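You operate a simulated robot arm through the tools that you are given. There is no shell and no other tool. Be economical: measure what you need, move in short steps, check, and stop when the job is done.

The job below is to be done with a simulated two-armed robot. You get a single attempt, and the scene is never put back.

TASK
Take the purple cloth from the top of the side bench and lay it out flat on the top of the repair bench.

Only the result counts: the job must be done as asked and must still hold three seconds after the hand-in. Knocking over, shifting, dropping, spilling or breaking anything else fails it. Flat cloth is picked up by pressing the open fingertips on it (5 to 10 N) and closing them slowly along it; thin cloth reads only 2 to 8 mm in the jaws.

THE ROBOT
Two 7-joint arms with two-finger parallel grippers on one trunk, on a base that drives. Base frame: it is fixed to the floor where the robot stands at the start and does not move with it; the origin is under the middle of the robot, x ahead of it, y to its left, z up; the surface under the hand at the start is at about z = 860. Lengths are in mm, angles in rad, forces in N, time in s.
The left shoulder is at the start at [60, 144, 926], the right one opposite. With the tool pointing down near the work surface each hand reaches from about 300 to 720 mm from the robot's upright axis, wherever it stands, measured 20 degrees to its own side. Places, roughly: top of the repair bench [700, 1000, 900]. Payload 1.57 kg a hand.
The tool frame of a hand sits at the grasp point between the pads (the TCP): z along the fingers, y along the line on which they close. The tips reach 30 mm beyond it. The gripper opens to 110 mm. The fingers are 24 mm wide and 12 mm thick; the gripper's body (48 by 112 mm) begins 78 mm behind the TCP.
Orientation is that of the tool frame in the base frame, as [roll, pitch, yaw] about the fixed x, y, z axes, in that order (R = Rz(yaw) Ry(pitch) Rx(roll)). With the fingers straight down and closing along the base's y, the tool's x points along the base's -x, its y along +y and its z along -z.

THE INTERFACE
- The arms move only by the tool apply_moves. It takes "left_increments", "right_increments" or both (then of equal length, played together; a hand with none holds still); each is a list of rows, each a list of 7 numbers: the finger opening in mm, from 0 to 110, then the shift along the tool's x, y, z in mm, then the turn, a rotation vector about the tool's x, y, z in rad. In form: [[jaw, dx, dy, dz, rx, ry, rz], ...]. A call has 1 to 12 rows; each row shifts and turns the commanded pose from where the row before left it, along the tool's axes as they then stand. Each row takes 0.2 s and may step no farther than 50 mm and 0.15 rad from the row before; otherwise, or with a gripper value out of range, the whole call is refused. A pose out of reach is approached as far as the arm can. The call stops where the force on the tool passes 40 N (or 10 N more than at its start, if that is more) or the arm is blocked; 0.2 s more then pass. Each finger travels about 45 mm/s and halts on what it meets, pressing with about 43 N; the grip force reading is that of the motor and also rises with nothing between the fingers. The clock runs only during rows and for 0.2 s after the last one: add rows that do not move to give the fingers time. It gives the time, the measured TCP pose, the force on the tool (base axes), the opening and the grip force at its end, in the units of the frame above (readings bear some noise), with the torque about the TCP (base axes, N m) and any sound that the robot's microphone picked up.
- Cameras (640 x 400 px; columns grow to the right, rows downward): "scene" is now at [33.6, 44.1, 1545.9]; the picture's right is [0.65, -0.76, 0.00], its down [-0.58, -0.50, -0.64] and it looks along [0.49, 0.42, -0.77] (base axes); focal length 249 px, centre (320, 200). "left" rides on the left gripper at [70, -16, -141] in its tool frame; the picture's right is [0.23, 0.97, 0.00], its down [-0.86, 0.20, -0.48] and it looks along [-0.47, 0.11, 0.88] (tool axes); focal length 222 px, centre (320, 200). "right" rides on the right gripper at [70, 16, -141] in its tool frame; the picture's right is [-0.23, 0.97, 0.00], its down [-0.86, -0.20, -0.48] and it looks along [-0.47, -0.11, 0.88] (tool axes); focal length 222 px, centre (320, 200). There is no depth. A picture from a camera that has moved, and an enlarged one, comes with that camera's place and axes in the base frame and with its lens. The place of the scene camera against the robot may be out by one fixed shift of up to 18 mm in any direction.
- camera(camera): a new picture of that camera. It takes no simulated time.
- lift_body(by): slides the trunk up (or, below 0, down) by that many mm; the arms and the scene camera ride with it, the base frame stays. It gives what a move gives, with no picture.
- roll_base(legs): drives the robot by 1 to 6 legs, each [ahead, left, turn to the left] in mm, mm and rad, along the robot's own axes; the way and the turn of a leg run together, so that a leg with both is an arc; at most 1500 mm and 3.142 rad a leg. The arms and the cameras ride along, it lands a little off, and it stops where it bumps. It gives what a move gives.
- turn_head(pan, tilt): turns the head with the scene camera to pan (to the left, within 1.501 rad either way) and tilt (down, from -0.506 to 1.204), counted from straight ahead of the robot. It gives what a move gives.
- zoom(camera, box): a new picture of the part [left, top, right, bottom] of that camera's present view, enlarged. It takes no simulated time.
- close_job(): hands the job in; it is judged then, once.

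Go step by step. Nothing tells you exact positions but the pictures and the camera data: compare them with the known pose of the tool, close in by small moves and look again before you grip or let go. The budget is 120 turns and 108 pictures, counting those below and the enlarged ones. Unless the task says otherwise, let go and move clear before handing in, and close with one line.

The tools are called after "Call:" as a command line: name --argument value ..., lists and objects as JSON in quotes. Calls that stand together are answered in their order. apply_moves: Moves the arms, as the interface text tells. Its arguments: {"type":"object","properties":{"left_increments":{"type":"array"},"right_increments":{"type":"array"}},"required":[]} The other tools are called the same way: lift_body (by) slides the trunk up or down; roll_base (legs) drives the base; turn_head (pan, tilt) turns the head that bears the scene camera; camera (camera) takes a picture; zoom (camera, box) takes an enlarged picture of a part of a camera's view; close_job () hands the job in.

At the start:

```text
time: 0.0
left_tool_pos: [259.5, 383.2, 1069.3]
left_tool_rot: [3.141, 0.0, 3.141]
left_ft_force: [0.5, 0.2, -0.2]
left_ft_torque: [-0.01, -0.03, -0.03]
left_gripper_width: 110.1
left_finger_force: 0.1
right_tool_pos: [388.5, 45.0, 1071.1]
right_tool_rot: [3.14, 0.0, -3.141]
right_ft_force: [-0.1, 0.4, -0.9]
right_ft_torque: [-0.01, -0.01, 0.0]
right_gripper_width: 109.9
right_finger_force: 0.0
trunk travel left (down, up): [-525.0, 65.0]
robot x, y, heading: [4.2, 0.5, 0.0]
head pan, tilt: [0.705, 0.874]
```

scene: 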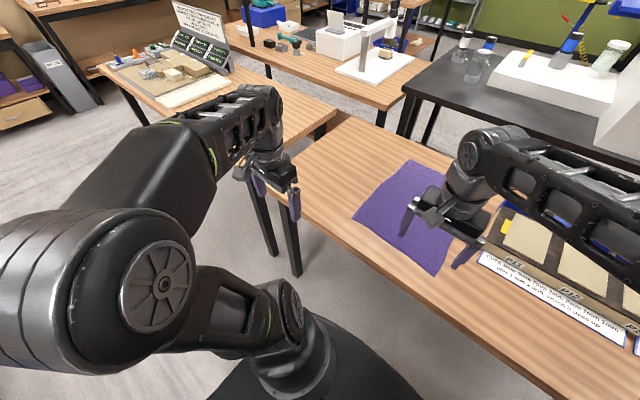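
right: 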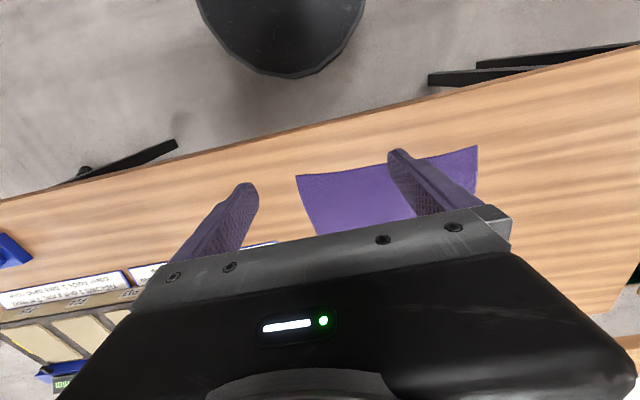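
left: 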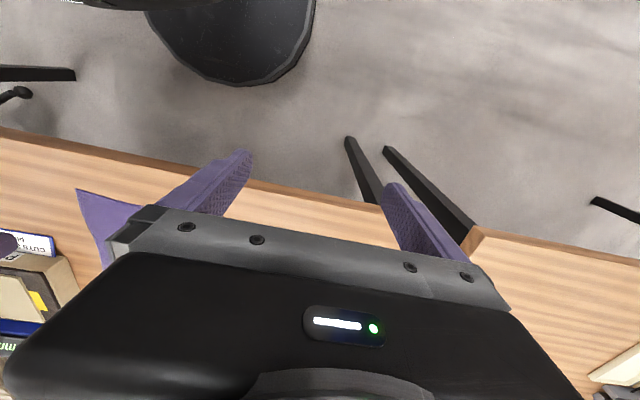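

I see the purple cloth on the near bench, around x 480–870, y -20–280, and the repair bench ahead to the left. I'll look at both more closely before moving.

Call:
turn_head --pan 1.1 --tilt 0.5

Call:
camera --camera "scene"

Call:
turn_head --pan 0.0 --tilt 0.9

Call:
camera --camera "scene"

```text
time: 0.9
left_tool_pos: [258.6, 382.3, 1068.3]
left_tool_rot: [3.141, -0.001, -3.14]
left_ft_force: [0.8, 0.0, -0.5]
left_ft_torque: [-0.04, -0.04, -0.03]
left_gripper_width: 109.9
left_finger_force: 0.0
right_tool_pos: [388.1, 44.7, 1069.7]
right_tool_rot: [3.141, 0.0, -3.142]
right_ft_force: [0.6, 0.0, -0.8]
right_ft_torque: [-0.01, 0.01, -0.03]
right_gripper_width: 110.0
right_finger_force: 0.1
trunk travel left (down, up): [-525.0, 65.0]
robot x, y, heading: [0.2, 1.5, 0.003]
head pan, tilt: [1.1, 0.499]
```

```text
104 pictures are left
camera scene: at [16.4, 75.3, 1577.8], right [0.89, -0.45, 0.0], down [-0.22, -0.43, -0.88], along [0.4, 0.78, -0.48], focal length 249 px, centre (320, 200)
```

scene: 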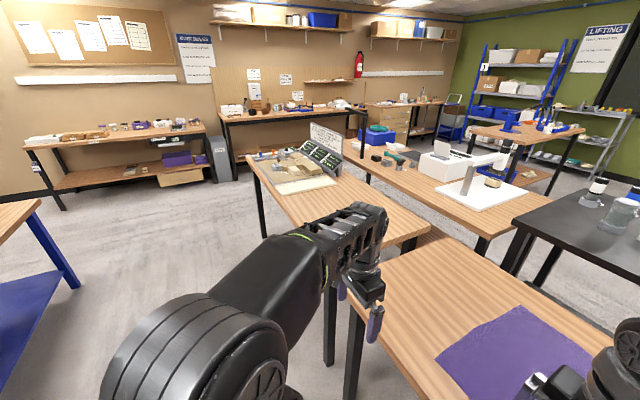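

```text
time: 2.2
left_tool_pos: [258.7, 382.0, 1069.2]
left_tool_rot: [-3.141, -0.001, -3.141]
left_ft_force: [-0.6, -0.6, 0.4]
left_ft_torque: [-0.01, -0.02, -0.02]
left_gripper_width: 110.1
left_finger_force: 0.0
right_tool_pos: [387.8, 45.6, 1070.4]
right_tool_rot: [-3.141, 0.001, 3.141]
right_ft_force: [0.8, 0.0, 0.4]
right_ft_torque: [0.0, 0.0, -0.03]
right_gripper_width: 110.0
right_finger_force: 0.0
trunk travel left (down, up): [-525.0, 65.0]
robot x, y, heading: [-0.1, 0.8, 0.001]
head pan, tilt: [0.0, 0.901]
```

```text
103 pictures are left
camera scene: at [50.6, -5.7, 1544.0], right [0.0, -1.0, 0.0], down [-0.78, 0.0, -0.62], along [0.62, 0.0, -0.78], focal length 249 px, centre (320, 200)
```

scene: 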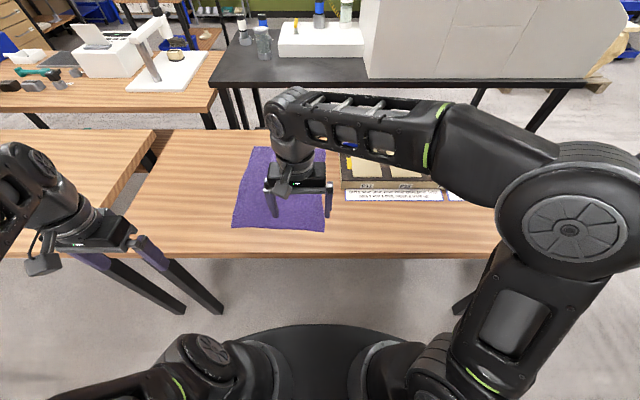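

The side bench and the repair bench stand in a line. The cloth's near corners are at about (454,-11) and (470,282). I'll bring both hands above those corners with the jaws mostly closed.

Call:
apply_moves --left_increments '[[34, -40, 0, 0, 0, 0, 0], [34, -40, -20, 0, 0, 0, 0], [34, -40, -28, 0, 0, 0, 0], [34, -40, -28, 10, 0, 0, 0], [34, -40, -27, 20, 0, 0, 0], [34, -36, -27, 30, 0, 0, 0], [34, 0, 0, 30, 0, 0, 0], [34, 0, 0, 30, 0, 0, 0], [34, 0, 0, 0, 0, 0, 0], [34, 0, 0, 0, 0, 0, 0]]' --right_increments '[[34, -20, 0, 0, 0, 0, 0], [34, -20, -8, 0, 0, 0, 0], [34, -20, -8, 0, 0, 0, 0], [34, -20, -8, 10, 0, 0, 0], [34, -10, -1, 20, 0, 0, 0], [34, 0, 0, 30, 0, 0, 0], [34, 0, 0, 30, 0, 0, 0], [34, 0, 0, 30, 0, 0, 0], [34, 0, 0, 0, 0, 0, 0], [34, 0, 0, 0, 0, 0, 0]]'

Call:
camera --camera "left"

Call:
camera --camera "right"

Call:
camera --camera "scene"

```text
refused: row 5 steps farther than a row can; nothing moved
```

```text
102 pictures are left
camera left: at [188.6, 366.6, 1211.1], right [-0.23, 0.97, 0.0], down [0.86, 0.2, 0.48], along [0.47, 0.11, -0.88], focal length 222 px, centre (320, 200)
```

left: 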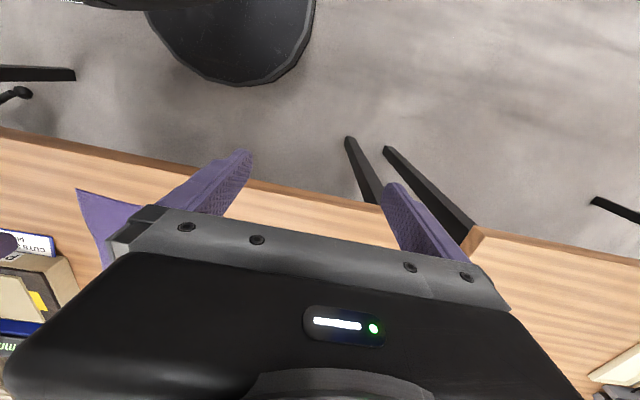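

```text
101 pictures are left
camera right: at [318.5, 61.1, 1210.3], right [0.23, 0.97, 0.0], down [0.85, -0.2, 0.48], along [0.47, -0.11, -0.88], focal length 222 px, centre (320, 200)
```

right: 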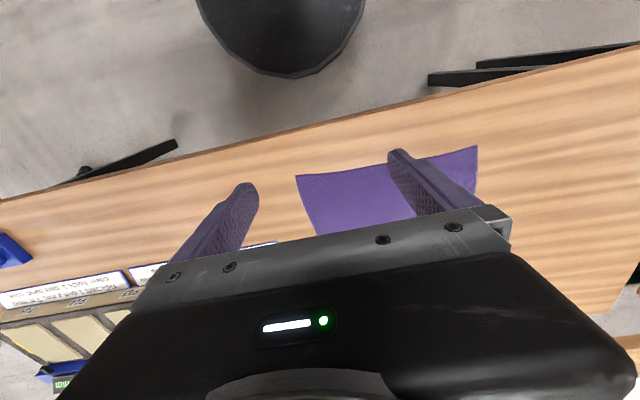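

```text
100 pictures are left
camera scene: at [50.6, -5.7, 1544.0], right [0.0, -1.0, 0.0], down [-0.78, 0.0, -0.62], along [0.62, 0.0, -0.78], focal length 249 px, centre (320, 200)
```

scene: 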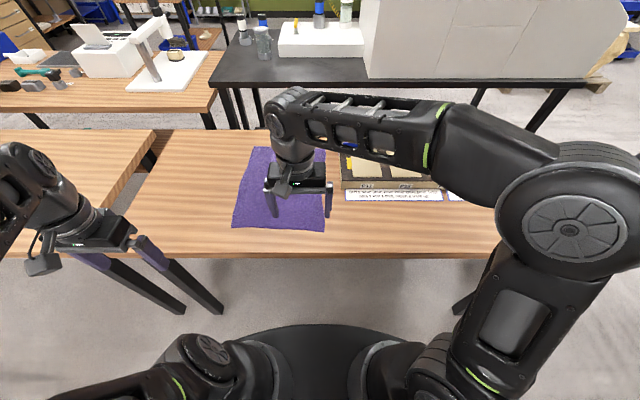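

The call was refused because one row stepped more than 50 mm. I'll repeat it with smaller steps.

Call:
apply_moves --left_increments '[[34, -40, 0, 0, 0, 0, 0], [34, -38, -18, 0, 0, 0, 0], [34, -38, -25, 0, 0, 0, 0], [34, -38, -25, 5, 0, 0, 0], [34, -38, -25, 5, 0, 0, 0], [34, -38, -25, 10, 0, 0, 0], [34, -6, -12, 30, 0, 0, 0], [34, 0, 0, 35, 0, 0, 0], [34, 0, 0, 35, 0, 0, 0], [34, 0, 0, 0, 0, 0, 0]]' --right_increments '[[34, -20, 0, 0, 0, 0, 0], [34, -20, -8, 0, 0, 0, 0], [34, -20, -8, 0, 0, 0, 0], [34, -20, -8, 10, 0, 0, 0], [34, -10, -1, 20, 0, 0, 0], [34, 0, 0, 30, 0, 0, 0], [34, 0, 0, 30, 0, 0, 0], [34, 0, 0, 30, 0, 0, 0], [34, 0, 0, 0, 0, 0, 0], [34, 0, 0, 0, 0, 0, 0]]'

Call:
camera --camera "left"

Call:
camera --camera "right"

Call:
camera --camera "scene"

```text
time: 4.4
left_tool_pos: [495.0, 253.8, 949.1]
left_tool_rot: [3.141, 0.0, 3.14]
left_ft_force: [0.5, 0.6, 0.4]
left_ft_torque: [-0.02, 0.01, -0.02]
left_gripper_width: 34.2
left_finger_force: 0.0
right_tool_pos: [478.8, 18.1, 950.2]
right_tool_rot: [3.141, -0.001, 3.141]
right_ft_force: [0.6, -0.2, -1.1]
right_ft_torque: [0.03, -0.01, 0.02]
right_gripper_width: 34.1
right_finger_force: 0.0
trunk travel left (down, up): [-525.0, 65.0]
robot x, y, heading: [-4.8, 0.3, -0.002]
head pan, tilt: [0.0, 0.901]
```

```text
99 pictures are left
camera left: at [424.8, 238.0, 1089.8], right [-0.23, 0.97, 0.0], down [0.86, 0.2, 0.48], along [0.47, 0.11, -0.88], focal length 222 px, centre (320, 200)
```

left: 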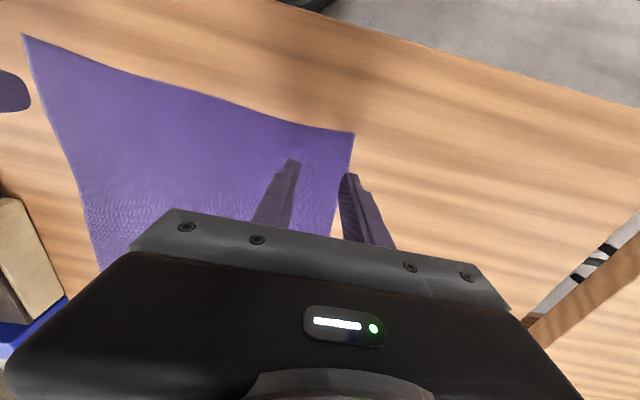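

```text
98 pictures are left
camera right: at [408.4, 34.3, 1091.3], right [0.23, 0.97, 0.0], down [0.86, -0.2, 0.48], along [0.47, -0.11, -0.88], focal length 222 px, centre (320, 200)
```

right: 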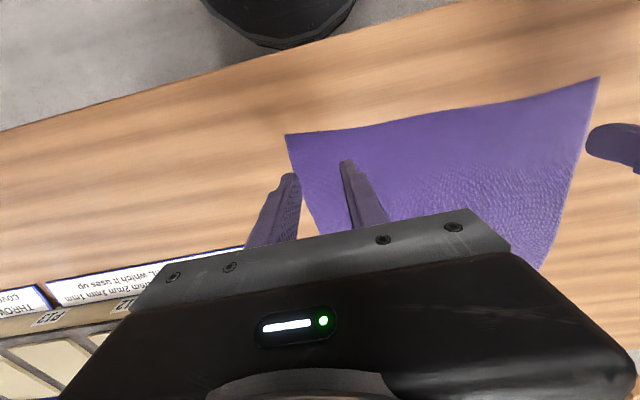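

```text
97 pictures are left
camera scene: at [50.6, -5.8, 1544.0], right [0.0, -1.0, 0.0], down [-0.78, 0.0, -0.62], along [0.62, 0.0, -0.78], focal length 249 px, centre (320, 200)
```

scene: 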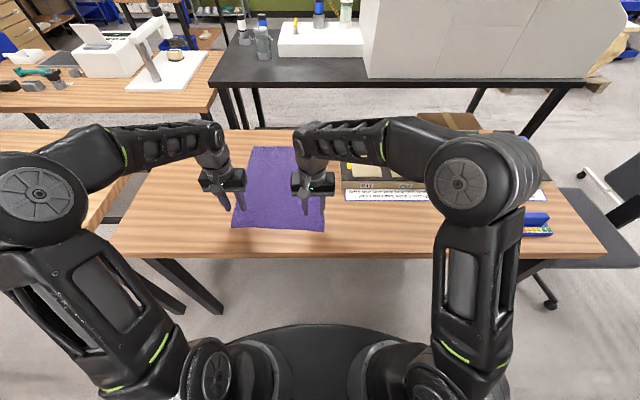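

The corners check out at (463,282) and (449,-12). I'll shift both hands about 12 mm inward so all the fingertips land on cloth, then go down near the surface.

Call:
apply_moves --left_increments '[[34, 4, -6, 10, 0, 0, 0], [34, 4, -6, 20, 0, 0, 0], [34, 0, 0, 15, 0, 0, 0], [34, 0, 0, 8, 0, 0, 0], [34, 0, 0, 0, 0, 0, 0]]' --right_increments '[[34, 0, 6, 10, 0, 0, 0], [34, 0, 6, 20, 0, 0, 0], [34, 0, 0, 15, 0, 0, 0], [34, 0, 0, 8, 0, 0, 0], [34, 0, 0, 0, 0, 0, 0]]'

Call:
camera --camera "left"

Call:
camera --camera "right"

```text
time: 5.6
left_tool_pos: [486.6, 240.8, 896.4]
left_tool_rot: [-3.139, 0.001, 3.14]
left_ft_force: [-0.2, 0.0, 0.3]
left_ft_torque: [-0.04, 0.0, -0.03]
left_gripper_width: 34.0
left_finger_force: 0.1
right_tool_pos: [477.1, 31.2, 897.5]
right_tool_rot: [3.14, -0.002, 3.141]
right_ft_force: [-0.6, 0.6, 0.0]
right_ft_torque: [-0.04, -0.02, -0.02]
right_gripper_width: 33.9
right_finger_force: 0.1
trunk travel left (down, up): [-525.0, 65.0]
robot x, y, heading: [-0.4, 1.9, -0.002]
head pan, tilt: [0.0, 0.901]
```

```text
96 pictures are left
camera left: at [416.7, 224.9, 1037.6], right [-0.23, 0.97, 0.0], down [0.86, 0.2, 0.48], along [0.47, 0.11, -0.88], focal length 222 px, centre (320, 200)
```

left: 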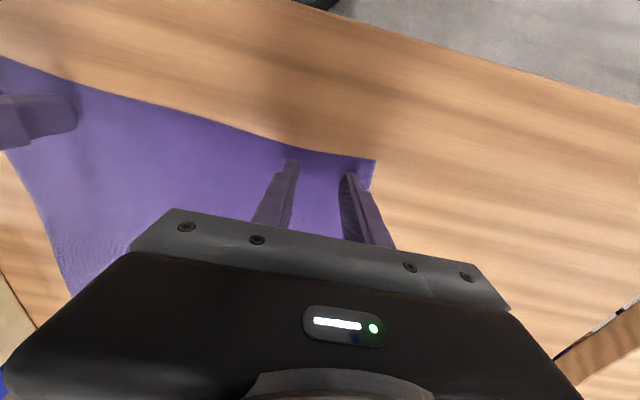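

```text
95 pictures are left
camera right: at [408.4, 47.5, 1037.6], right [0.23, 0.97, 0.0], down [0.86, -0.2, 0.48], along [0.47, -0.11, -0.88], focal length 222 px, centre (320, 200)
```

right: 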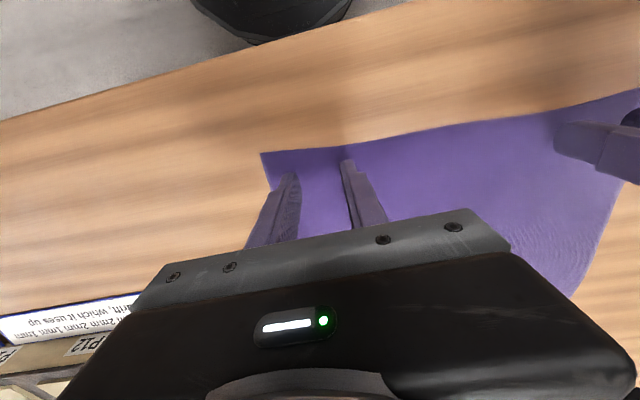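

The fingertips are over cloth, just above the surface. I'll go down to contact in small steps.

Call:
apply_moves --left_increments '[[34, 0, 0, 2, 0, 0, 0], [34, 0, 0, 2, 0, 0, 0], [34, 0, 0, 2, 0, 0, 0]]' --right_increments '[[34, 0, 0, 2, 0, 0, 0], [34, 0, 0, 2, 0, 0, 0], [34, 0, 0, 2, 0, 0, 0]]'

```text
time: 6.4
left_tool_pos: [486.5, 240.8, 890.9]
left_tool_rot: [-3.141, -0.001, -3.141]
left_ft_force: [-0.8, 0.8, 9.3]
left_ft_torque: [0.07, 0.08, 0.01]
left_gripper_width: 34.0
left_finger_force: 0.1
right_tool_pos: [476.7, 30.8, 890.5]
right_tool_rot: [-3.141, 0.001, 3.141]
right_ft_force: [0.2, -0.6, 0.6]
right_ft_torque: [-0.01, 0.01, 0.0]
right_gripper_width: 34.1
right_finger_force: 0.2
trunk travel left (down, up): [-525.0, 65.0]
robot x, y, heading: [-1.6, -1.2, -0.001]
head pan, tilt: [0.0, 0.901]
```

Call:
apply_moves --right_increments '[[34, 0, 0, 1, 0, 0, 0], [34, 0, 0, 0, 0, 0, 0]]'

```text
time: 7.0
left_tool_pos: [486.6, 240.1, 890.9]
left_tool_rot: [-3.141, 0.003, -3.141]
left_ft_force: [0.9, 1.7, 8.0]
left_ft_torque: [0.07, -0.01, -0.04]
left_gripper_width: 34.2
left_finger_force: 0.2
right_tool_pos: [477.4, 29.4, 891.7]
right_tool_rot: [-3.14, 0.003, 3.141]
right_ft_force: [0.1, -1.4, 13.5]
right_ft_torque: [-0.17, 0.09, 0.02]
right_gripper_width: 33.9
right_finger_force: 0.1
trunk travel left (down, up): [-525.0, 65.0]
robot x, y, heading: [-2.5, -1.0, -0.002]
head pan, tilt: [0.0, 0.901]
```

Left presses with about 8 N and right with 13 N. I'll ease the right one slightly and close both slowly.

Call:
apply_moves --left_increments '[[34, 0, 0, 0, 0, 0, 0], [31, 0, 0, 0, 0, 0, 0], [28, 0, 0, 0, 0, 0, 0], [25, 0, 0, 0, 0, 0, 0], [22, 0, 0, 0, 0, 0, 0], [19, 0, 0, 0, 0, 0, 0], [16, 0, 0, 0, 0, 0, 0], [13, 0, 0, 0, 0, 0, 0], [10, 0, 0, 0, 0, 0, 0], [7, 0, 0, 0, 0, 0, 0], [4, 0, 0, 0, 0, 0, 0], [0, 0, 0, 0, 0, 0, 0]]' --right_increments '[[34, 0, 0, -0.4, 0, 0, 0], [31, 0, 0, 0, 0, 0, 0], [28, 0, 0, 0, 0, 0, 0], [25, 0, 0, 0, 0, 0, 0], [22, 0, 0, 0, 0, 0, 0], [19, 0, 0, 0, 0, 0, 0], [16, 0, 0, 0, 0, 0, 0], [13, 0, 0, 0, 0, 0, 0], [10, 0, 0, 0, 0, 0, 0], [7, 0, 0, 0, 0, 0, 0], [4, 0, 0, 0, 0, 0, 0], [0, 0, 0, 0, 0, 0, 0]]'

Call:
apply_moves --left_increments '[[0, 0, 0, 0, 0, 0, 0], [0, 0, 0, 0, 0, 0, 0]]' --right_increments '[[0, 0, 0, 0, 0, 0, 0], [0, 0, 0, 0, 0, 0, 0]]'

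Call:
camera --camera "left"

Call:
camera --camera "right"

```text
time: 9.6
left_tool_pos: [485.7, 239.9, 890.7]
left_tool_rot: [-3.141, 0.0, -3.141]
left_ft_force: [-0.1, 1.1, 13.7]
left_ft_torque: [0.1, 0.02, 0.01]
left_gripper_width: 0.0
left_finger_force: 16.8
right_tool_pos: [477.0, 31.8, 891.8]
right_tool_rot: [-3.141, 0.003, 3.142]
right_ft_force: [-0.1, 1.1, 9.1]
right_ft_torque: [-0.04, -0.02, -0.01]
right_gripper_width: 1.7
right_finger_force: 23.4
trunk travel left (down, up): [-525.0, 65.0]
robot x, y, heading: [0.8, -2.4, 0.002]
head pan, tilt: [0.0, 0.901]
```

```text
time: 10.2
left_tool_pos: [484.6, 240.7, 891.1]
left_tool_rot: [-3.141, 0.001, -3.141]
left_ft_force: [0.2, 0.2, 14.6]
left_ft_torque: [0.08, 0.02, 0.04]
left_gripper_width: 0.1
left_finger_force: 21.1
right_tool_pos: [476.5, 30.9, 891.9]
right_tool_rot: [3.142, 0.001, -3.139]
right_ft_force: [0.8, 1.9, 10.2]
right_ft_torque: [0.02, -0.03, 0.0]
right_gripper_width: 1.4
right_finger_force: 23.4
trunk travel left (down, up): [-525.0, 65.0]
robot x, y, heading: [-2.4, 1.4, -0.0]
head pan, tilt: [0.0, 0.901]
```

```text
94 pictures are left
camera left: at [415.3, 224.9, 1032.6], right [-0.23, 0.97, 0.0], down [0.85, 0.2, 0.48], along [0.47, 0.11, -0.88], focal length 222 px, centre (320, 200)
```

left: 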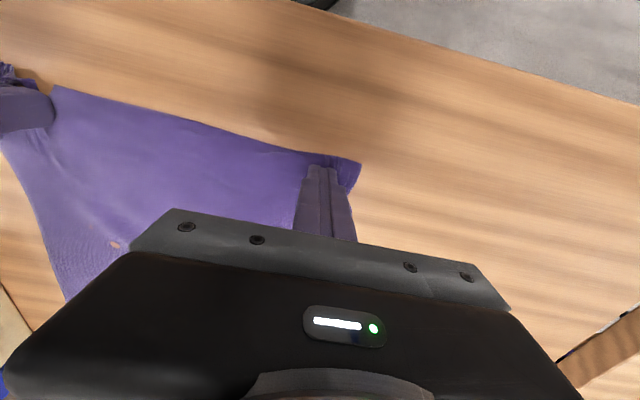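

```text
93 pictures are left
camera right: at [407.2, 47.6, 1031.7], right [0.23, 0.97, 0.0], down [0.85, -0.2, 0.48], along [0.47, -0.11, -0.88], focal length 222 px, centre (320, 200)
```

right: 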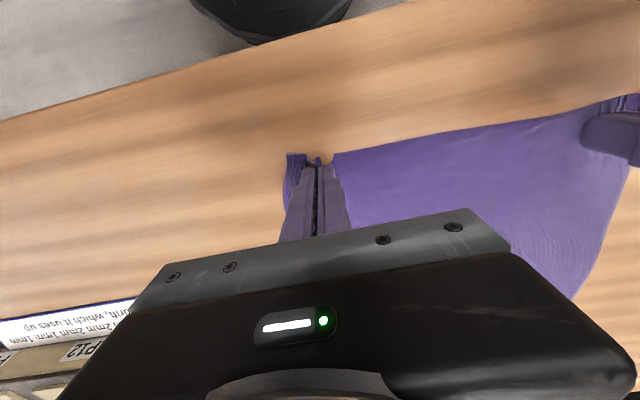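

The right jaw reads 1.4 mm and looks gathered, but the left reads 0. I'll lift both slightly to test.

Call:
apply_moves --left_increments '[[0, 0, 0, -10, 0, 0, 0], [0, 0, 0, -15, 0, 0, 0], [0, 0, 0, 0, 0, 0, 0]]' --right_increments '[[0, 0, 0, -10, 0, 0, 0], [0, 0, 0, -15, 0, 0, 0], [0, 0, 0, 0, 0, 0, 0]]'

Call:
camera --camera "left"

Call:
camera --camera "right"

```text
time: 11.0
left_tool_pos: [486.5, 242.5, 915.0]
left_tool_rot: [-3.142, -0.002, 3.14]
left_ft_force: [0.6, 0.9, 0.0]
left_ft_torque: [0.02, 0.0, 0.0]
left_gripper_width: 0.1
left_finger_force: 21.6
right_tool_pos: [477.5, 32.0, 914.8]
right_tool_rot: [-3.141, 0.0, 3.14]
right_ft_force: [0.3, -0.4, -0.3]
right_ft_torque: [-0.01, 0.0, -0.03]
right_gripper_width: 1.6
right_finger_force: 23.7
trunk travel left (down, up): [-525.0, 65.0]
robot x, y, heading: [1.6, 0.7, -0.0]
head pan, tilt: [0.0, 0.901]
```

```text
92 pictures are left
camera left: at [416.3, 225.5, 1056.7], right [-0.23, 0.97, 0.0], down [0.86, 0.2, 0.48], along [0.46, 0.11, -0.88], focal length 222 px, centre (320, 200)
```

left: 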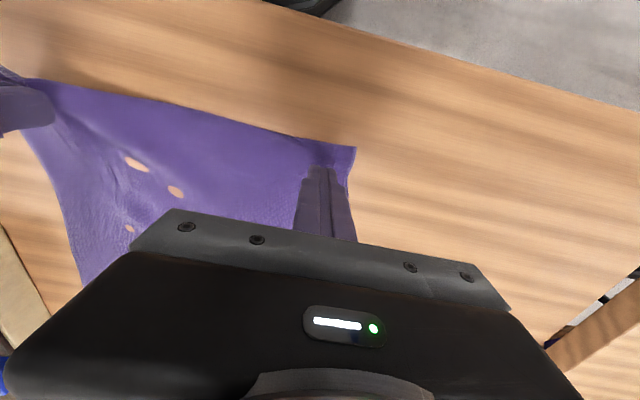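

```text
91 pictures are left
camera right: at [407.8, 48.2, 1055.3], right [0.23, 0.97, 0.0], down [0.86, -0.2, 0.48], along [0.47, -0.11, -0.88], focal length 222 px, centre (320, 200)
```

right: 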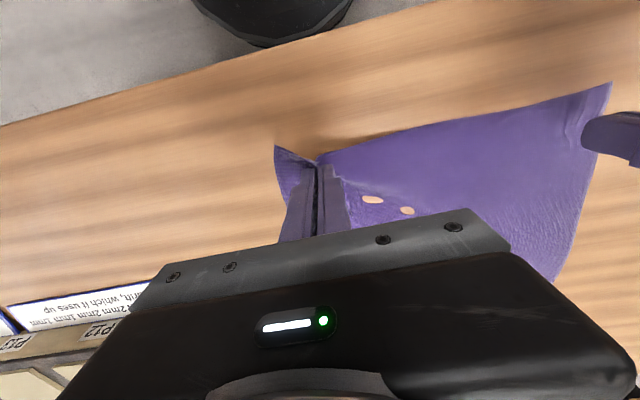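

The right hand holds the cloth and the left slipped. The left corner is now at about (459,269), so I'll re-press the left hand further inward.

Call:
apply_moves --left_increments '[[36, 0, -5, 0, 0, 0, 0], [36, 0, -6, 0, 0, 0, 0], [36, 0, 0, 0, 0, 0, 0], [36, 0, 0, 10, 0, 0, 0], [36, 0, 0, 9, 0, 0, 0], [36, 0, 0, 3, 0, 0, 0], [36, 0, 0, 2.4, 0, 0, 0], [36, 0, 0, 0, 0, 0, 0]]'

Call:
camera --camera "left"

```text
time: 12.8
left_tool_pos: [484.5, 229.3, 891.7]
left_tool_rot: [-3.14, 0.001, 3.14]
left_ft_force: [-0.1, 1.4, 7.2]
left_ft_torque: [0.08, 0.06, 0.01]
left_gripper_width: 36.1
left_finger_force: 0.1
right_tool_pos: [476.9, 32.0, 915.0]
right_tool_rot: [-3.142, 0.001, -3.141]
right_ft_force: [0.7, -0.4, 0.0]
right_ft_torque: [-0.01, -0.05, -0.02]
right_gripper_width: 1.3
right_finger_force: 23.2
trunk travel left (down, up): [-525.0, 65.0]
robot x, y, heading: [1.3, 3.7, 0.0]
head pan, tilt: [0.0, 0.901]
```

```text
90 pictures are left
camera left: at [416.2, 213.8, 1032.7], right [-0.23, 0.97, 0.0], down [0.85, 0.2, 0.48], along [0.47, 0.11, -0.88], focal length 222 px, centre (320, 200)
```

left: 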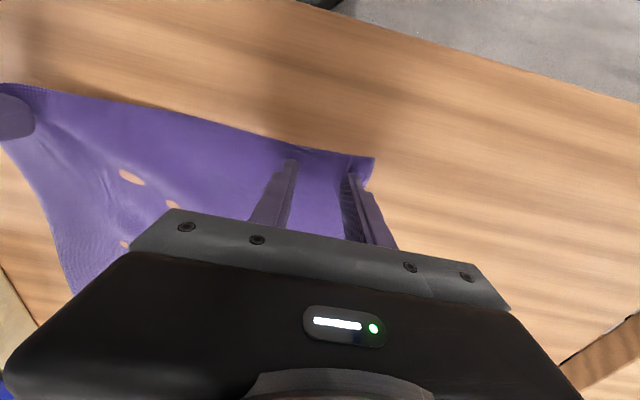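

Call:
apply_moves --left_increments '[[33, 0, 0, 0, 0, 0, 0], [30, 0, 0, 0, 0, 0, 0], [27, 0, 0, 0, 0, 0, 0], [24, 0, 0, 0, 0, 0, 0], [22, 0, 0, 0, 0, 0, 0], [20, 0, 0, 0, 0, 0, 0], [18, 0, 0, 0, 0, 0, 0], [16, 0, 0, 0, 0, 0, 0], [14, 0, 0, 0, 0, 0, 0], [12, 0, 0, 0, 0, 0, 0]]'

Call:
camera --camera "left"

Call:
apply_moves --left_increments '[[10, 0, 0, 0, 0, 0, 0], [8, 0, 0, 0, 0, 0, 0], [6, 0, 0, 0, 0, 0, 0], [4, 0, 0, 0, 0, 0, 0], [2, 0, 0, 0, 0, 0, 0], [0, 0, 0, 0, 0, 0, 0], [0, 0, 0, 0, 0, 0, 0]]'

Call:
camera --camera "left"

```text
time: 15.0
left_tool_pos: [486.0, 229.6, 890.7]
left_tool_rot: [-3.14, 0.0, -3.141]
left_ft_force: [1.1, 0.3, 14.0]
left_ft_torque: [0.04, 0.03, -0.01]
left_gripper_width: 12.9
left_finger_force: 2.5
right_tool_pos: [476.7, 31.5, 915.0]
right_tool_rot: [3.14, 0.002, -3.141]
right_ft_force: [0.4, 0.0, 0.4]
right_ft_torque: [0.02, 0.02, 0.02]
right_gripper_width: 1.5
right_finger_force: 23.7
trunk travel left (down, up): [-525.0, 65.0]
robot x, y, heading: [0.2, -3.0, 0.005]
head pan, tilt: [0.0, 0.901]
```

```text
89 pictures are left
camera left: at [415.8, 213.7, 1032.7], right [-0.23, 0.97, 0.0], down [0.85, 0.2, 0.48], along [0.47, 0.11, -0.88], focal length 222 px, centre (320, 200)
```

left: 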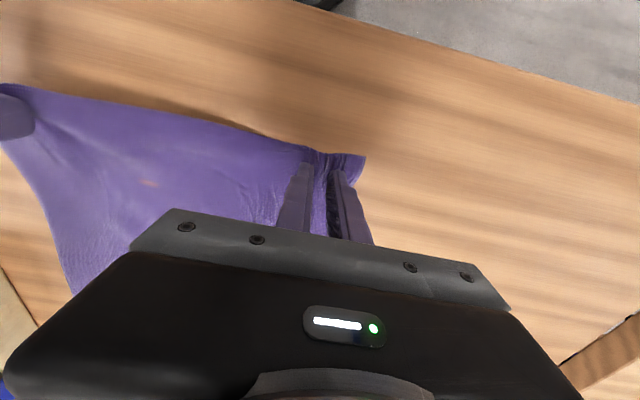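

```text
time: 16.6
left_tool_pos: [486.1, 229.2, 890.9]
left_tool_rot: [3.14, 0.002, 3.141]
left_ft_force: [0.0, 1.9, 15.3]
left_ft_torque: [0.06, 0.04, 0.03]
left_gripper_width: 0.0
left_finger_force: 21.5
right_tool_pos: [476.1, 31.3, 915.3]
right_tool_rot: [-3.141, 0.001, -3.14]
right_ft_force: [0.6, 0.3, 0.2]
right_ft_torque: [0.0, 0.02, -0.02]
right_gripper_width: 1.2
right_finger_force: 23.2
trunk travel left (down, up): [-525.0, 65.0]
robot x, y, heading: [0.3, -1.6, -0.001]
head pan, tilt: [0.0, 0.901]
```

```text
88 pictures are left
camera left: at [415.6, 213.9, 1032.7], right [-0.23, 0.97, 0.0], down [0.85, 0.2, 0.48], along [0.47, 0.11, -0.88], focal length 222 px, centre (320, 200)
```

left: 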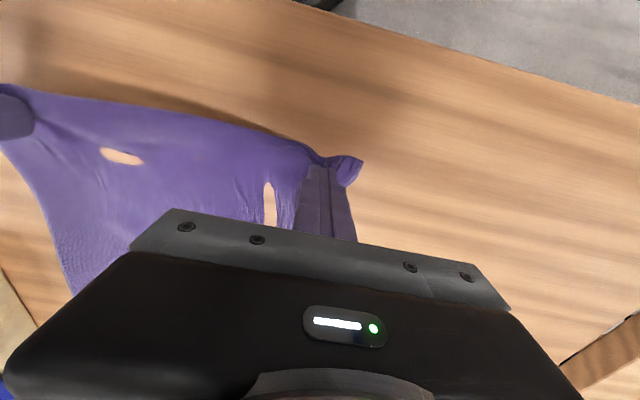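

The cloth bunched but the jaw reads 0. A 12 mm lift will show whether it is held.

Call:
apply_moves --left_increments '[[0, 0, 0, -6, 0, 0, 0], [0, 0, 0, -6, 0, 0, 0], [0, 0, 0, 0, 0, 0, 0]]'

Call:
camera --camera "left"

```text
time: 17.4
left_tool_pos: [486.1, 229.7, 902.3]
left_tool_rot: [-3.141, -0.004, -3.141]
left_ft_force: [-0.6, -0.8, -0.1]
left_ft_torque: [-0.01, 0.02, 0.0]
left_gripper_width: 0.3
left_finger_force: 21.3
right_tool_pos: [476.3, 32.2, 915.6]
right_tool_rot: [3.141, -0.001, 3.14]
right_ft_force: [0.0, 0.0, 0.5]
right_ft_torque: [-0.02, 0.0, -0.02]
right_gripper_width: 1.6
right_finger_force: 22.9
trunk travel left (down, up): [-525.0, 65.0]
robot x, y, heading: [-2.9, 0.4, 0.001]
head pan, tilt: [0.0, 0.901]
```

```text
87 pictures are left
camera left: at [416.6, 213.3, 1044.3], right [-0.23, 0.97, 0.0], down [0.86, 0.2, 0.48], along [0.47, 0.11, -0.88], focal length 222 px, centre (320, 200)
```

left: 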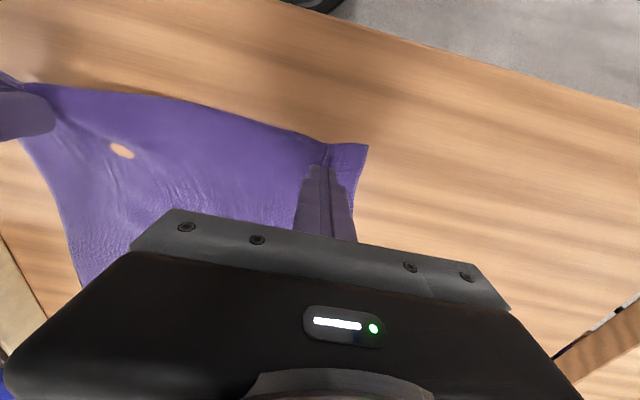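

Not held; the press grew too strong (15 N) during closing. I'll retry slightly inward and ease off during the close.

Call:
apply_moves --left_increments '[[34, 0, -5, 0, 0, 0, 0], [34, 0, -4, 0, 0, 0, 0], [34, 0, 0, 0, 0, 0, 0], [34, 0, 0, 6, 0, 0, 0], [34, 0, 0, 3.5, 0, 0, 0], [34, 0, 0, 1.9, 0, 0, 0], [34, 0, 0, 0, 0, 0, 0]]'

```text
time: 19.0
left_tool_pos: [486.7, 218.8, 891.7]
left_tool_rot: [3.14, 0.0, 3.141]
left_ft_force: [0.2, -0.3, 0.2]
left_ft_torque: [0.02, 0.01, -0.02]
left_gripper_width: 33.6
left_finger_force: 0.0
right_tool_pos: [476.9, 31.8, 915.5]
right_tool_rot: [-3.14, 0.0, -3.141]
right_ft_force: [-0.2, -0.4, -0.5]
right_ft_torque: [0.0, 0.01, 0.02]
right_gripper_width: 1.4
right_finger_force: 23.7
trunk travel left (down, up): [-525.0, 65.0]
robot x, y, heading: [0.3, -4.4, -0.001]
head pan, tilt: [0.0, 0.901]
```

Call:
apply_moves --left_increments '[[34, 0, 0, 0.6, 0, 0, 0], [34, 0, 0, 0, 0, 0, 0]]'

```text
time: 19.6
left_tool_pos: [486.1, 219.2, 891.0]
left_tool_rot: [3.142, 0.001, 3.141]
left_ft_force: [1.4, 0.4, 4.6]
left_ft_torque: [0.06, 0.01, 0.0]
left_gripper_width: 33.9
left_finger_force: 0.1
right_tool_pos: [476.5, 31.8, 915.7]
right_tool_rot: [-3.14, -0.001, -3.141]
right_ft_force: [-0.2, -0.4, -0.3]
right_ft_torque: [0.0, -0.02, -0.02]
right_gripper_width: 1.5
right_finger_force: 23.3
trunk travel left (down, up): [-525.0, 65.0]
robot x, y, heading: [1.1, 0.2, 0.001]
head pan, tilt: [0.0, 0.901]
```

Call:
apply_moves --left_increments '[[34, 0, 0, 0.2, 0, 0, 0], [32, 0, 0, 0, 0, 0, 0], [30, 0, 0, 0, 0, 0, 0], [28, 0, 0, 0, 0, 0, 0], [26, 0, 0, 0, 0, 0, 0], [24, 0, 0, 0, 0, 0, 0], [22, 0, 0, 0, 0, 0, 0], [20, 0, 0, 0, 0, 0, 0]]'

Call:
camera --camera "left"

```text
time: 21.4
left_tool_pos: [485.4, 219.9, 890.9]
left_tool_rot: [3.141, -0.001, 3.141]
left_ft_force: [-0.2, 0.2, 9.0]
left_ft_torque: [0.11, 0.03, 0.0]
left_gripper_width: 21.1
left_finger_force: 0.6
right_tool_pos: [476.0, 32.1, 915.2]
right_tool_rot: [-3.141, -0.001, 3.141]
right_ft_force: [0.6, 0.0, 0.5]
right_ft_torque: [-0.03, 0.01, -0.03]
right_gripper_width: 1.4
right_finger_force: 23.3
trunk travel left (down, up): [-525.0, 65.0]
robot x, y, heading: [2.8, 0.3, 0.003]
head pan, tilt: [0.0, 0.901]
```

```text
86 pictures are left
camera left: at [416.0, 203.9, 1032.7], right [-0.23, 0.97, 0.0], down [0.86, 0.2, 0.48], along [0.47, 0.11, -0.88], focal length 222 px, centre (320, 200)
```

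left: 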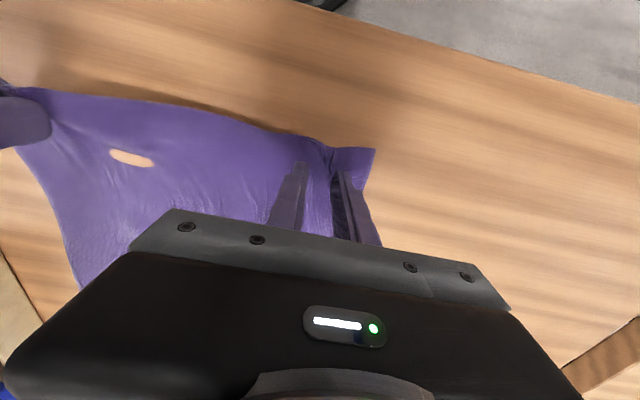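

Force is 9 N. I'll continue closing and ease it slightly.

Call:
apply_moves --left_increments '[[18, 0, 0, -0.1, 0, 0, 0], [16, 0, 0, 0, 0, 0, 0], [14, 0, 0, -0.1, 0, 0, 0], [12, 0, 0, 0, 0, 0, 0], [10, 0, 0, -0.1, 0, 0, 0], [8, 0, 0, 0, 0, 0, 0], [6, 0, 0, -0.1, 0, 0, 0], [4, 0, 0, 0, 0, 0, 0], [2, 0, 0, 0, 0, 0, 0], [0, 0, 0, 0, 0, 0, 0], [0, 0, 0, 0, 0, 0, 0]]'

```text
time: 23.8
left_tool_pos: [485.2, 219.1, 891.4]
left_tool_rot: [-3.141, -0.001, -3.141]
left_ft_force: [-0.8, 1.7, 8.5]
left_ft_torque: [0.08, 0.03, -0.02]
left_gripper_width: 0.0
left_finger_force: 21.2
right_tool_pos: [476.5, 32.0, 914.5]
right_tool_rot: [3.141, 0.0, 3.141]
right_ft_force: [0.8, -0.1, 0.5]
right_ft_torque: [-0.02, -0.01, -0.02]
right_gripper_width: 1.5
right_finger_force: 23.7
trunk travel left (down, up): [-525.0, 65.0]
robot x, y, heading: [1.0, -1.1, -0.0]
head pan, tilt: [0.0, 0.901]
```

Still empty. The torque shows only the outer finger carries load, so I'll open, roll the hand a little to press both tips evenly, and use a wider start.

Call:
apply_moves --left_increments '[[0, 0, 0, -6, 0, 0, 0], [50, 0, 0, -6, 0, 0, 0], [50, 0, -5, 0, -0.012, 0, 0], [50, 0, 0, 0, 0, 0, 0], [50, 0, 0, 0, 0, 0, 0], [50, 0, 0, 6, 0, 0, 0], [50, 0, 0, 4, 0, 0, 0], [50, 0, 0, 2.2, 0, 0, 0], [50, 0, 0, 0, 0, 0, 0]]'

Call:
camera --camera "left"

```text
time: 25.8
left_tool_pos: [485.7, 216.9, 891.6]
left_tool_rot: [3.131, 0.002, 3.141]
left_ft_force: [-1.1, -0.3, 9.0]
left_ft_torque: [-0.25, 0.08, 0.0]
left_gripper_width: 49.5
left_finger_force: 0.1
right_tool_pos: [477.0, 32.0, 915.4]
right_tool_rot: [-3.141, -0.001, 3.14]
right_ft_force: [-0.2, 0.2, 0.9]
right_ft_torque: [-0.01, -0.01, -0.01]
right_gripper_width: 1.3
right_finger_force: 23.6
trunk travel left (down, up): [-525.0, 65.0]
robot x, y, heading: [3.1, -0.3, -0.001]
head pan, tilt: [0.0, 0.901]
```

```text
85 pictures are left
camera left: at [415.7, 198.6, 1032.7], right [-0.23, 0.97, 0.01], down [0.85, 0.19, 0.48], along [0.47, 0.12, -0.88], focal length 222 px, centre (320, 200)
```

left: 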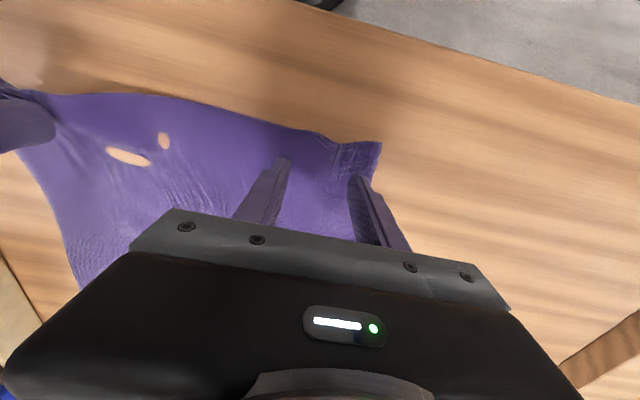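

The load has gone all to the inner finger now. I'll roll half back.

Call:
apply_moves --left_increments '[[50, 0, 0, 0, 0.006, 0, 0], [50, 0, 0, 0.1, 0, 0, 0], [50, 0, 0, 0, 0, 0, 0]]'

```text
time: 26.6
left_tool_pos: [486.8, 215.6, 890.4]
left_tool_rot: [3.134, 0.001, 3.142]
left_ft_force: [-1.3, 1.0, 9.5]
left_ft_torque: [-0.2, 0.1, -0.04]
left_gripper_width: 49.2
left_finger_force: 0.0
right_tool_pos: [476.4, 31.1, 916.2]
right_tool_rot: [-3.141, 0.001, -3.141]
right_ft_force: [-0.5, 0.9, 0.4]
right_ft_torque: [0.0, 0.0, -0.01]
right_gripper_width: 1.6
right_finger_force: 23.3
trunk travel left (down, up): [-525.0, 65.0]
robot x, y, heading: [0.5, -1.8, -0.003]
head pan, tilt: [0.0, 0.901]
```

Call:
apply_moves --left_increments '[[50, 0, 0, 0, 0.004, 0, 0], [50, 0, 0, 0, 0, 0, 0]]'

```text
time: 27.2
left_tool_pos: [485.9, 215.6, 890.7]
left_tool_rot: [3.14, 0.001, 3.141]
left_ft_force: [-0.6, 2.2, 10.9]
left_ft_torque: [0.0, 0.12, 0.0]
left_gripper_width: 49.2
left_finger_force: 0.1
right_tool_pos: [476.4, 32.3, 915.5]
right_tool_rot: [3.14, -0.001, -3.141]
right_ft_force: [0.6, 0.1, 0.1]
right_ft_torque: [-0.02, 0.0, 0.0]
right_gripper_width: 1.5
right_finger_force: 23.4
trunk travel left (down, up): [-525.0, 65.0]
robot x, y, heading: [0.0, 0.6, -0.0]
head pan, tilt: [0.0, 0.901]
```

Balanced now. I'll close slowly.

Call:
apply_moves --left_increments '[[47, 0, 0, -0.1, 0, 0, 0], [44, 0, 0, 0, 0, 0, 0], [41, 0, 0, 0, 0, 0, 0], [38, 0, 0, 0, 0, 0, 0], [35, 0, 0, 0, 0, 0, 0], [32, 0, 0, 0, 0, 0, 0], [29, 0, 0, 0, 0, 0, 0], [26, 0, 0, 0, 0, 0, 0], [23, 0, 0, 0, 0, 0, 0], [20, 0, 0, 0, 0, 0, 0]]'

Call:
camera --camera "left"

```text
time: 29.4
left_tool_pos: [485.9, 215.1, 890.8]
left_tool_rot: [3.139, 0.0, 3.141]
left_ft_force: [-0.1, -3.4, 12.5]
left_ft_torque: [-0.07, 0.05, 0.04]
left_gripper_width: 20.9
left_finger_force: 1.0
right_tool_pos: [476.4, 31.9, 915.6]
right_tool_rot: [3.141, 0.0, -3.141]
right_ft_force: [0.1, 3.1, -1.5]
right_ft_torque: [0.06, 0.01, -0.02]
right_gripper_width: 1.3
right_finger_force: 23.5
trunk travel left (down, up): [-525.0, 65.0]
robot x, y, heading: [-0.7, -1.4, -0.004]
head pan, tilt: [0.0, 0.901]
```

```text
84 pictures are left
camera left: at [415.8, 199.2, 1032.6], right [-0.23, 0.97, 0.0], down [0.85, 0.2, 0.48], along [0.47, 0.11, -0.88], focal length 222 px, centre (320, 200)
```

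left: 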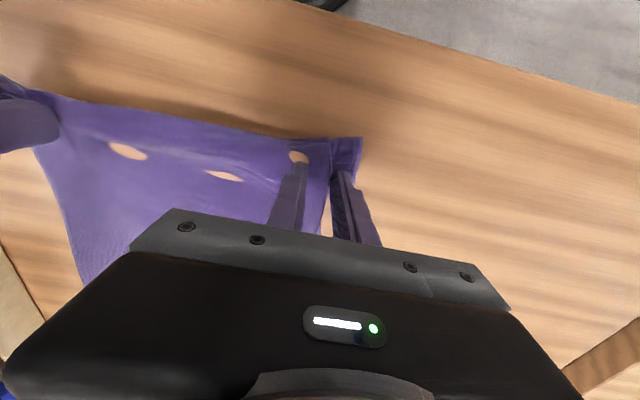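

Both tips drag cloth now, and it is pulling taut to the right hand. I'll give slack from the right and finish closing.

Call:
apply_moves --left_increments '[[20, 0, 0, -0.2, 0, 0, 0], [18, 0, 0, 0, 0, 0, 0], [16, 0, 0, 0, 0, 0, 0], [14, 0, 0, 0, 0, 0, 0], [12, 0, 0, 0, 0, 0, 0], [10, 0, 0, 0, 0, 0, 0], [8, 0, 0, 0, 0, 0, 0], [6, 0, 0, 0, 0, 0, 0], [4, 0, 0, 0, 0, 0, 0], [2, 0, 0, 0, 0, 0, 0], [0, 0, 0, 0, 0, 0, 0], [0, 0, 0, 0, 0, 0, 0]]' --right_increments '[[0, 0, 8, 0, 0, 0, 0], [0, 0, 7, 0, 0, 0, 0], [0, 0, 0, 0, 0, 0, 0], [0, 0, 0, 0, 0, 0, 0], [0, 0, 0, 0, 0, 0, 0], [0, 0, 0, 0, 0, 0, 0], [0, 0, 0, 0, 0, 0, 0], [0, 0, 0, 0, 0, 0, 0], [0, 0, 0, 0, 0, 0, 0], [0, 0, 0, 0, 0, 0, 0], [0, 0, 0, 0, 0, 0, 0], [0, 0, 0, 0, 0, 0, 0]]'

Call:
camera --camera "left"

```text
time: 32.0
left_tool_pos: [485.4, 215.2, 891.5]
left_tool_rot: [3.139, 0.0, 3.141]
left_ft_force: [1.7, -4.6, 16.0]
left_ft_torque: [-0.1, 0.06, 0.0]
left_gripper_width: 2.2
left_finger_force: 23.4
right_tool_pos: [476.6, 46.4, 916.4]
right_tool_rot: [-3.141, 0.0, 3.142]
right_ft_force: [-0.3, 1.6, -0.6]
right_ft_torque: [-0.01, -0.01, -0.02]
right_gripper_width: 1.4
right_finger_force: 23.3
trunk travel left (down, up): [-525.0, 65.0]
robot x, y, heading: [0.8, -0.3, 0.004]
head pan, tilt: [0.0, 0.901]
```

```text
83 pictures are left
camera left: at [415.9, 198.8, 1032.6], right [-0.23, 0.97, 0.0], down [0.85, 0.2, 0.48], along [0.47, 0.11, -0.88], focal length 222 px, centre (320, 200)
```

left: 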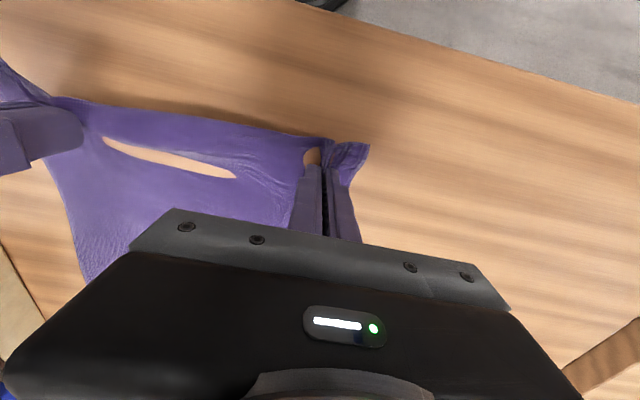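

Left reads 2.2 mm, so it is gripped. I'll lift both together.

Call:
apply_moves --left_increments '[[0, 0, 0, -10, 0, 0, 0], [0, 0, 0, -15, 0, 0, 0], [0, 0, 5, -20, 0, 0, 0], [0, 0, 5, -20, 0, 0, 0], [0, 0, 0, 0, 0, 0, 0]]' --right_increments '[[0, 0, 0, 0, 0, 0, 0], [0, 0, 0, 0, 0, 0, 0], [0, 0, 0, -20, 0, 0, 0], [0, 0, 0, -20, 0, 0, 0], [0, 0, 0, 0, 0, 0, 0]]'

Call:
camera --camera "left"

Call:
camera --camera "scene"

```text
time: 33.2
left_tool_pos: [488.3, 225.1, 955.4]
left_tool_rot: [3.14, -0.003, 3.14]
left_ft_force: [0.6, -8.3, 0.1]
left_ft_torque: [-0.25, 0.01, 0.14]
left_gripper_width: 1.8
left_finger_force: 23.8
right_tool_pos: [477.5, 48.2, 955.7]
right_tool_rot: [3.138, 0.001, -3.141]
right_ft_force: [0.0, 8.2, 0.9]
right_ft_torque: [0.23, 0.02, 0.01]
right_gripper_width: 1.6
right_finger_force: 23.5
trunk travel left (down, up): [-525.0, 65.0]
robot x, y, heading: [-3.2, 0.0, -0.001]
head pan, tilt: [0.0, 0.901]
```

```text
82 pictures are left
camera left: at [417.2, 208.9, 1097.3], right [-0.23, 0.97, 0.0], down [0.86, 0.2, 0.48], along [0.47, 0.11, -0.88], focal length 222 px, centre (320, 200)
```

left: 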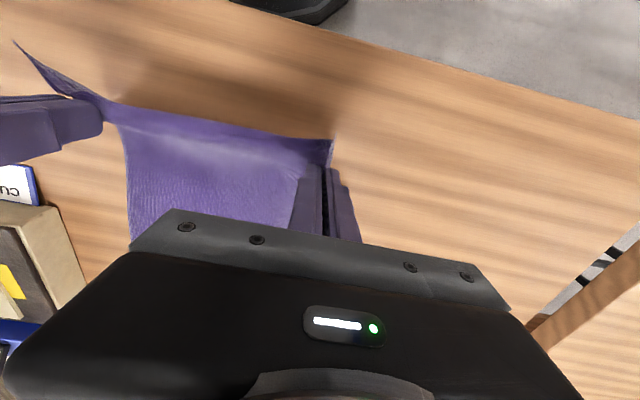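

```text
81 pictures are left
camera scene: at [50.8, -5.7, 1544.0], right [0.0, -1.0, 0.0], down [-0.78, 0.0, -0.62], along [0.62, 0.0, -0.78], focal length 249 px, centre (320, 200)
```

scene: 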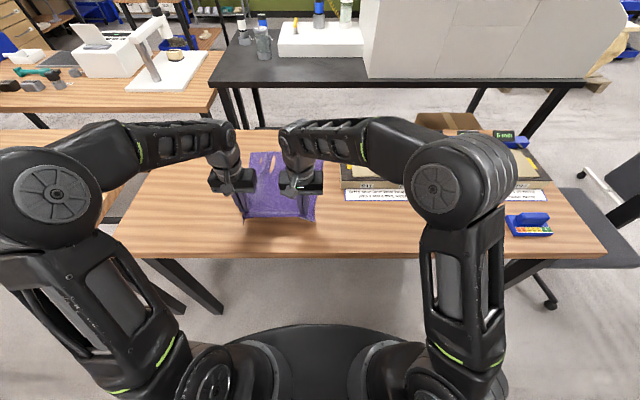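

Both grips hold, with some tension between the hands. I'll slacken it, raise the trunk, and lift so the cloth hangs free.

Call:
apply_moves --left_increments '[[0, 0, -5, -10, 0, 0, 0], [0, 0, 0, -30, 0, 0, 0], [0, 0, 0, -40, 0, 0, 0], [0, 0, 0, -40, 0, 0, 0], [0, 0, 0, -40, 0, 0, 0], [0, 0, 0, -40, 0, 0, 0], [0, 0, 0, 0, 0, 0, 0]]' --right_increments '[[0, 0, 0, -10, 0, 0, 0], [0, 0, 0, -30, 0, 0, 0], [0, 0, 0, -40, 0, 0, 0], [0, 0, 0, -40, 0, 0, 0], [0, 0, 0, -40, 0, 0, 0], [0, 0, 0, -40, 0, 0, 0], [0, 0, 0, 0, 0, 0, 0]]'

Call:
lift_body --by 65

Call:
camera --camera "scene"

```text
time: 34.8
left_tool_pos: [489.0, 219.7, 1096.7]
left_tool_rot: [3.14, 0.0, -3.14]
left_ft_force: [-0.5, -1.7, -1.3]
left_ft_torque: [-0.08, 0.02, 0.05]
left_gripper_width: 1.9
left_finger_force: 23.2
left hand out of reach, approached as far as the arm can: row 5, 6
right_tool_pos: [476.0, 46.8, 1086.1]
right_tool_rot: [3.142, 0.0, 3.141]
right_ft_force: [0.0, 2.4, 0.9]
right_ft_torque: [0.04, 0.03, 0.01]
right_gripper_width: 1.6
right_finger_force: 22.9
right hand out of reach, approached as far as the arm can: row 5, 6
trunk travel left (down, up): [-525.0, 65.0]
robot x, y, heading: [-2.1, 0.0, -0.0]
head pan, tilt: [0.0, 0.901]
```

```text
time: 35.8
left_tool_pos: [487.7, 219.9, 1160.3]
left_tool_rot: [3.139, 0.002, -3.14]
left_ft_force: [0.6, -2.6, -0.1]
left_ft_torque: [-0.08, 0.01, 0.04]
left_gripper_width: 2.1
left_finger_force: 23.5
right_tool_pos: [476.7, 47.6, 1151.3]
right_tool_rot: [3.141, 0.0, 3.141]
right_ft_force: [-0.3, 2.6, 1.1]
right_ft_torque: [0.11, -0.01, -0.02]
right_gripper_width: 1.5
right_finger_force: 23.5
trunk travel left (down, up): [-590.0, 0.0]
robot x, y, heading: [-1.4, 3.2, -0.004]
head pan, tilt: [0.0, 0.901]
```

```text
80 pictures are left
camera scene: at [50.9, -5.6, 1609.0], right [0.0, -1.0, 0.0], down [-0.78, 0.0, -0.62], along [0.62, 0.0, -0.78], focal length 249 px, centre (320, 200)
```

scene: 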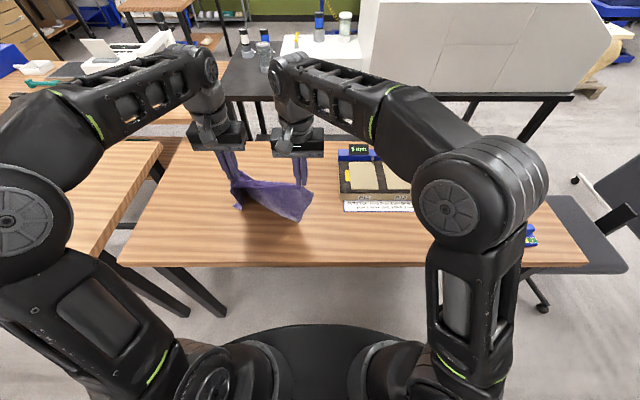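

Straight-down fingers top out at about 1155 mm. I'll tilt both hands forward so the fingers can go higher.

Call:
apply_moves --left_increments '[[0, 0, 0, 0, 0, -0.14, 0], [0, 0, 0, 0, 0, -0.14, 0], [0, 0, 0, 0, 0, -0.14, 0], [0, 0, 0, 0, 0, -0.14, 0], [0, 0, 0, 0, 0, 0, 0]]' --right_increments '[[0, 0, 0, 0, 0, -0.14, 0], [0, 0, 0, 0, 0, -0.14, 0], [0, 0, 0, 0, 0, -0.14, 0], [0, 0, 0, 0, 0, -0.14, 0], [0, 0, 0, 0, 0, 0, 0]]'

Call:
camera --camera "scene"

```text
time: 37.0
left_tool_pos: [488.3, 219.0, 1162.1]
left_tool_rot: [3.137, 0.561, 3.139]
left_ft_force: [0.1, -2.1, -0.3]
left_ft_torque: [-0.07, -0.01, -0.02]
left_gripper_width: 2.1
left_finger_force: 23.4
right_tool_pos: [477.2, 46.9, 1150.6]
right_tool_rot: [-3.141, 0.563, -3.141]
right_ft_force: [-0.5, 2.0, -0.5]
right_ft_torque: [0.06, -0.05, 0.01]
right_gripper_width: 1.5
right_finger_force: 23.9
trunk travel left (down, up): [-590.0, 0.0]
robot x, y, heading: [-0.4, -0.8, 0.003]
head pan, tilt: [0.0, 0.901]
```

```text
79 pictures are left
camera scene: at [51.4, -5.7, 1609.0], right [0.0, -1.0, 0.0], down [-0.78, 0.0, -0.62], along [0.62, 0.0, -0.78], focal length 249 px, centre (320, 200)
```

scene: 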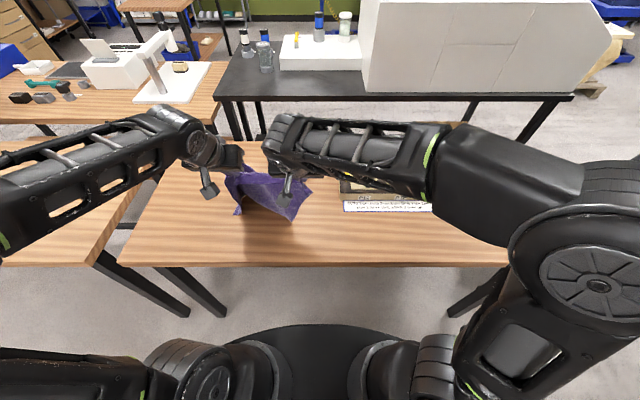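

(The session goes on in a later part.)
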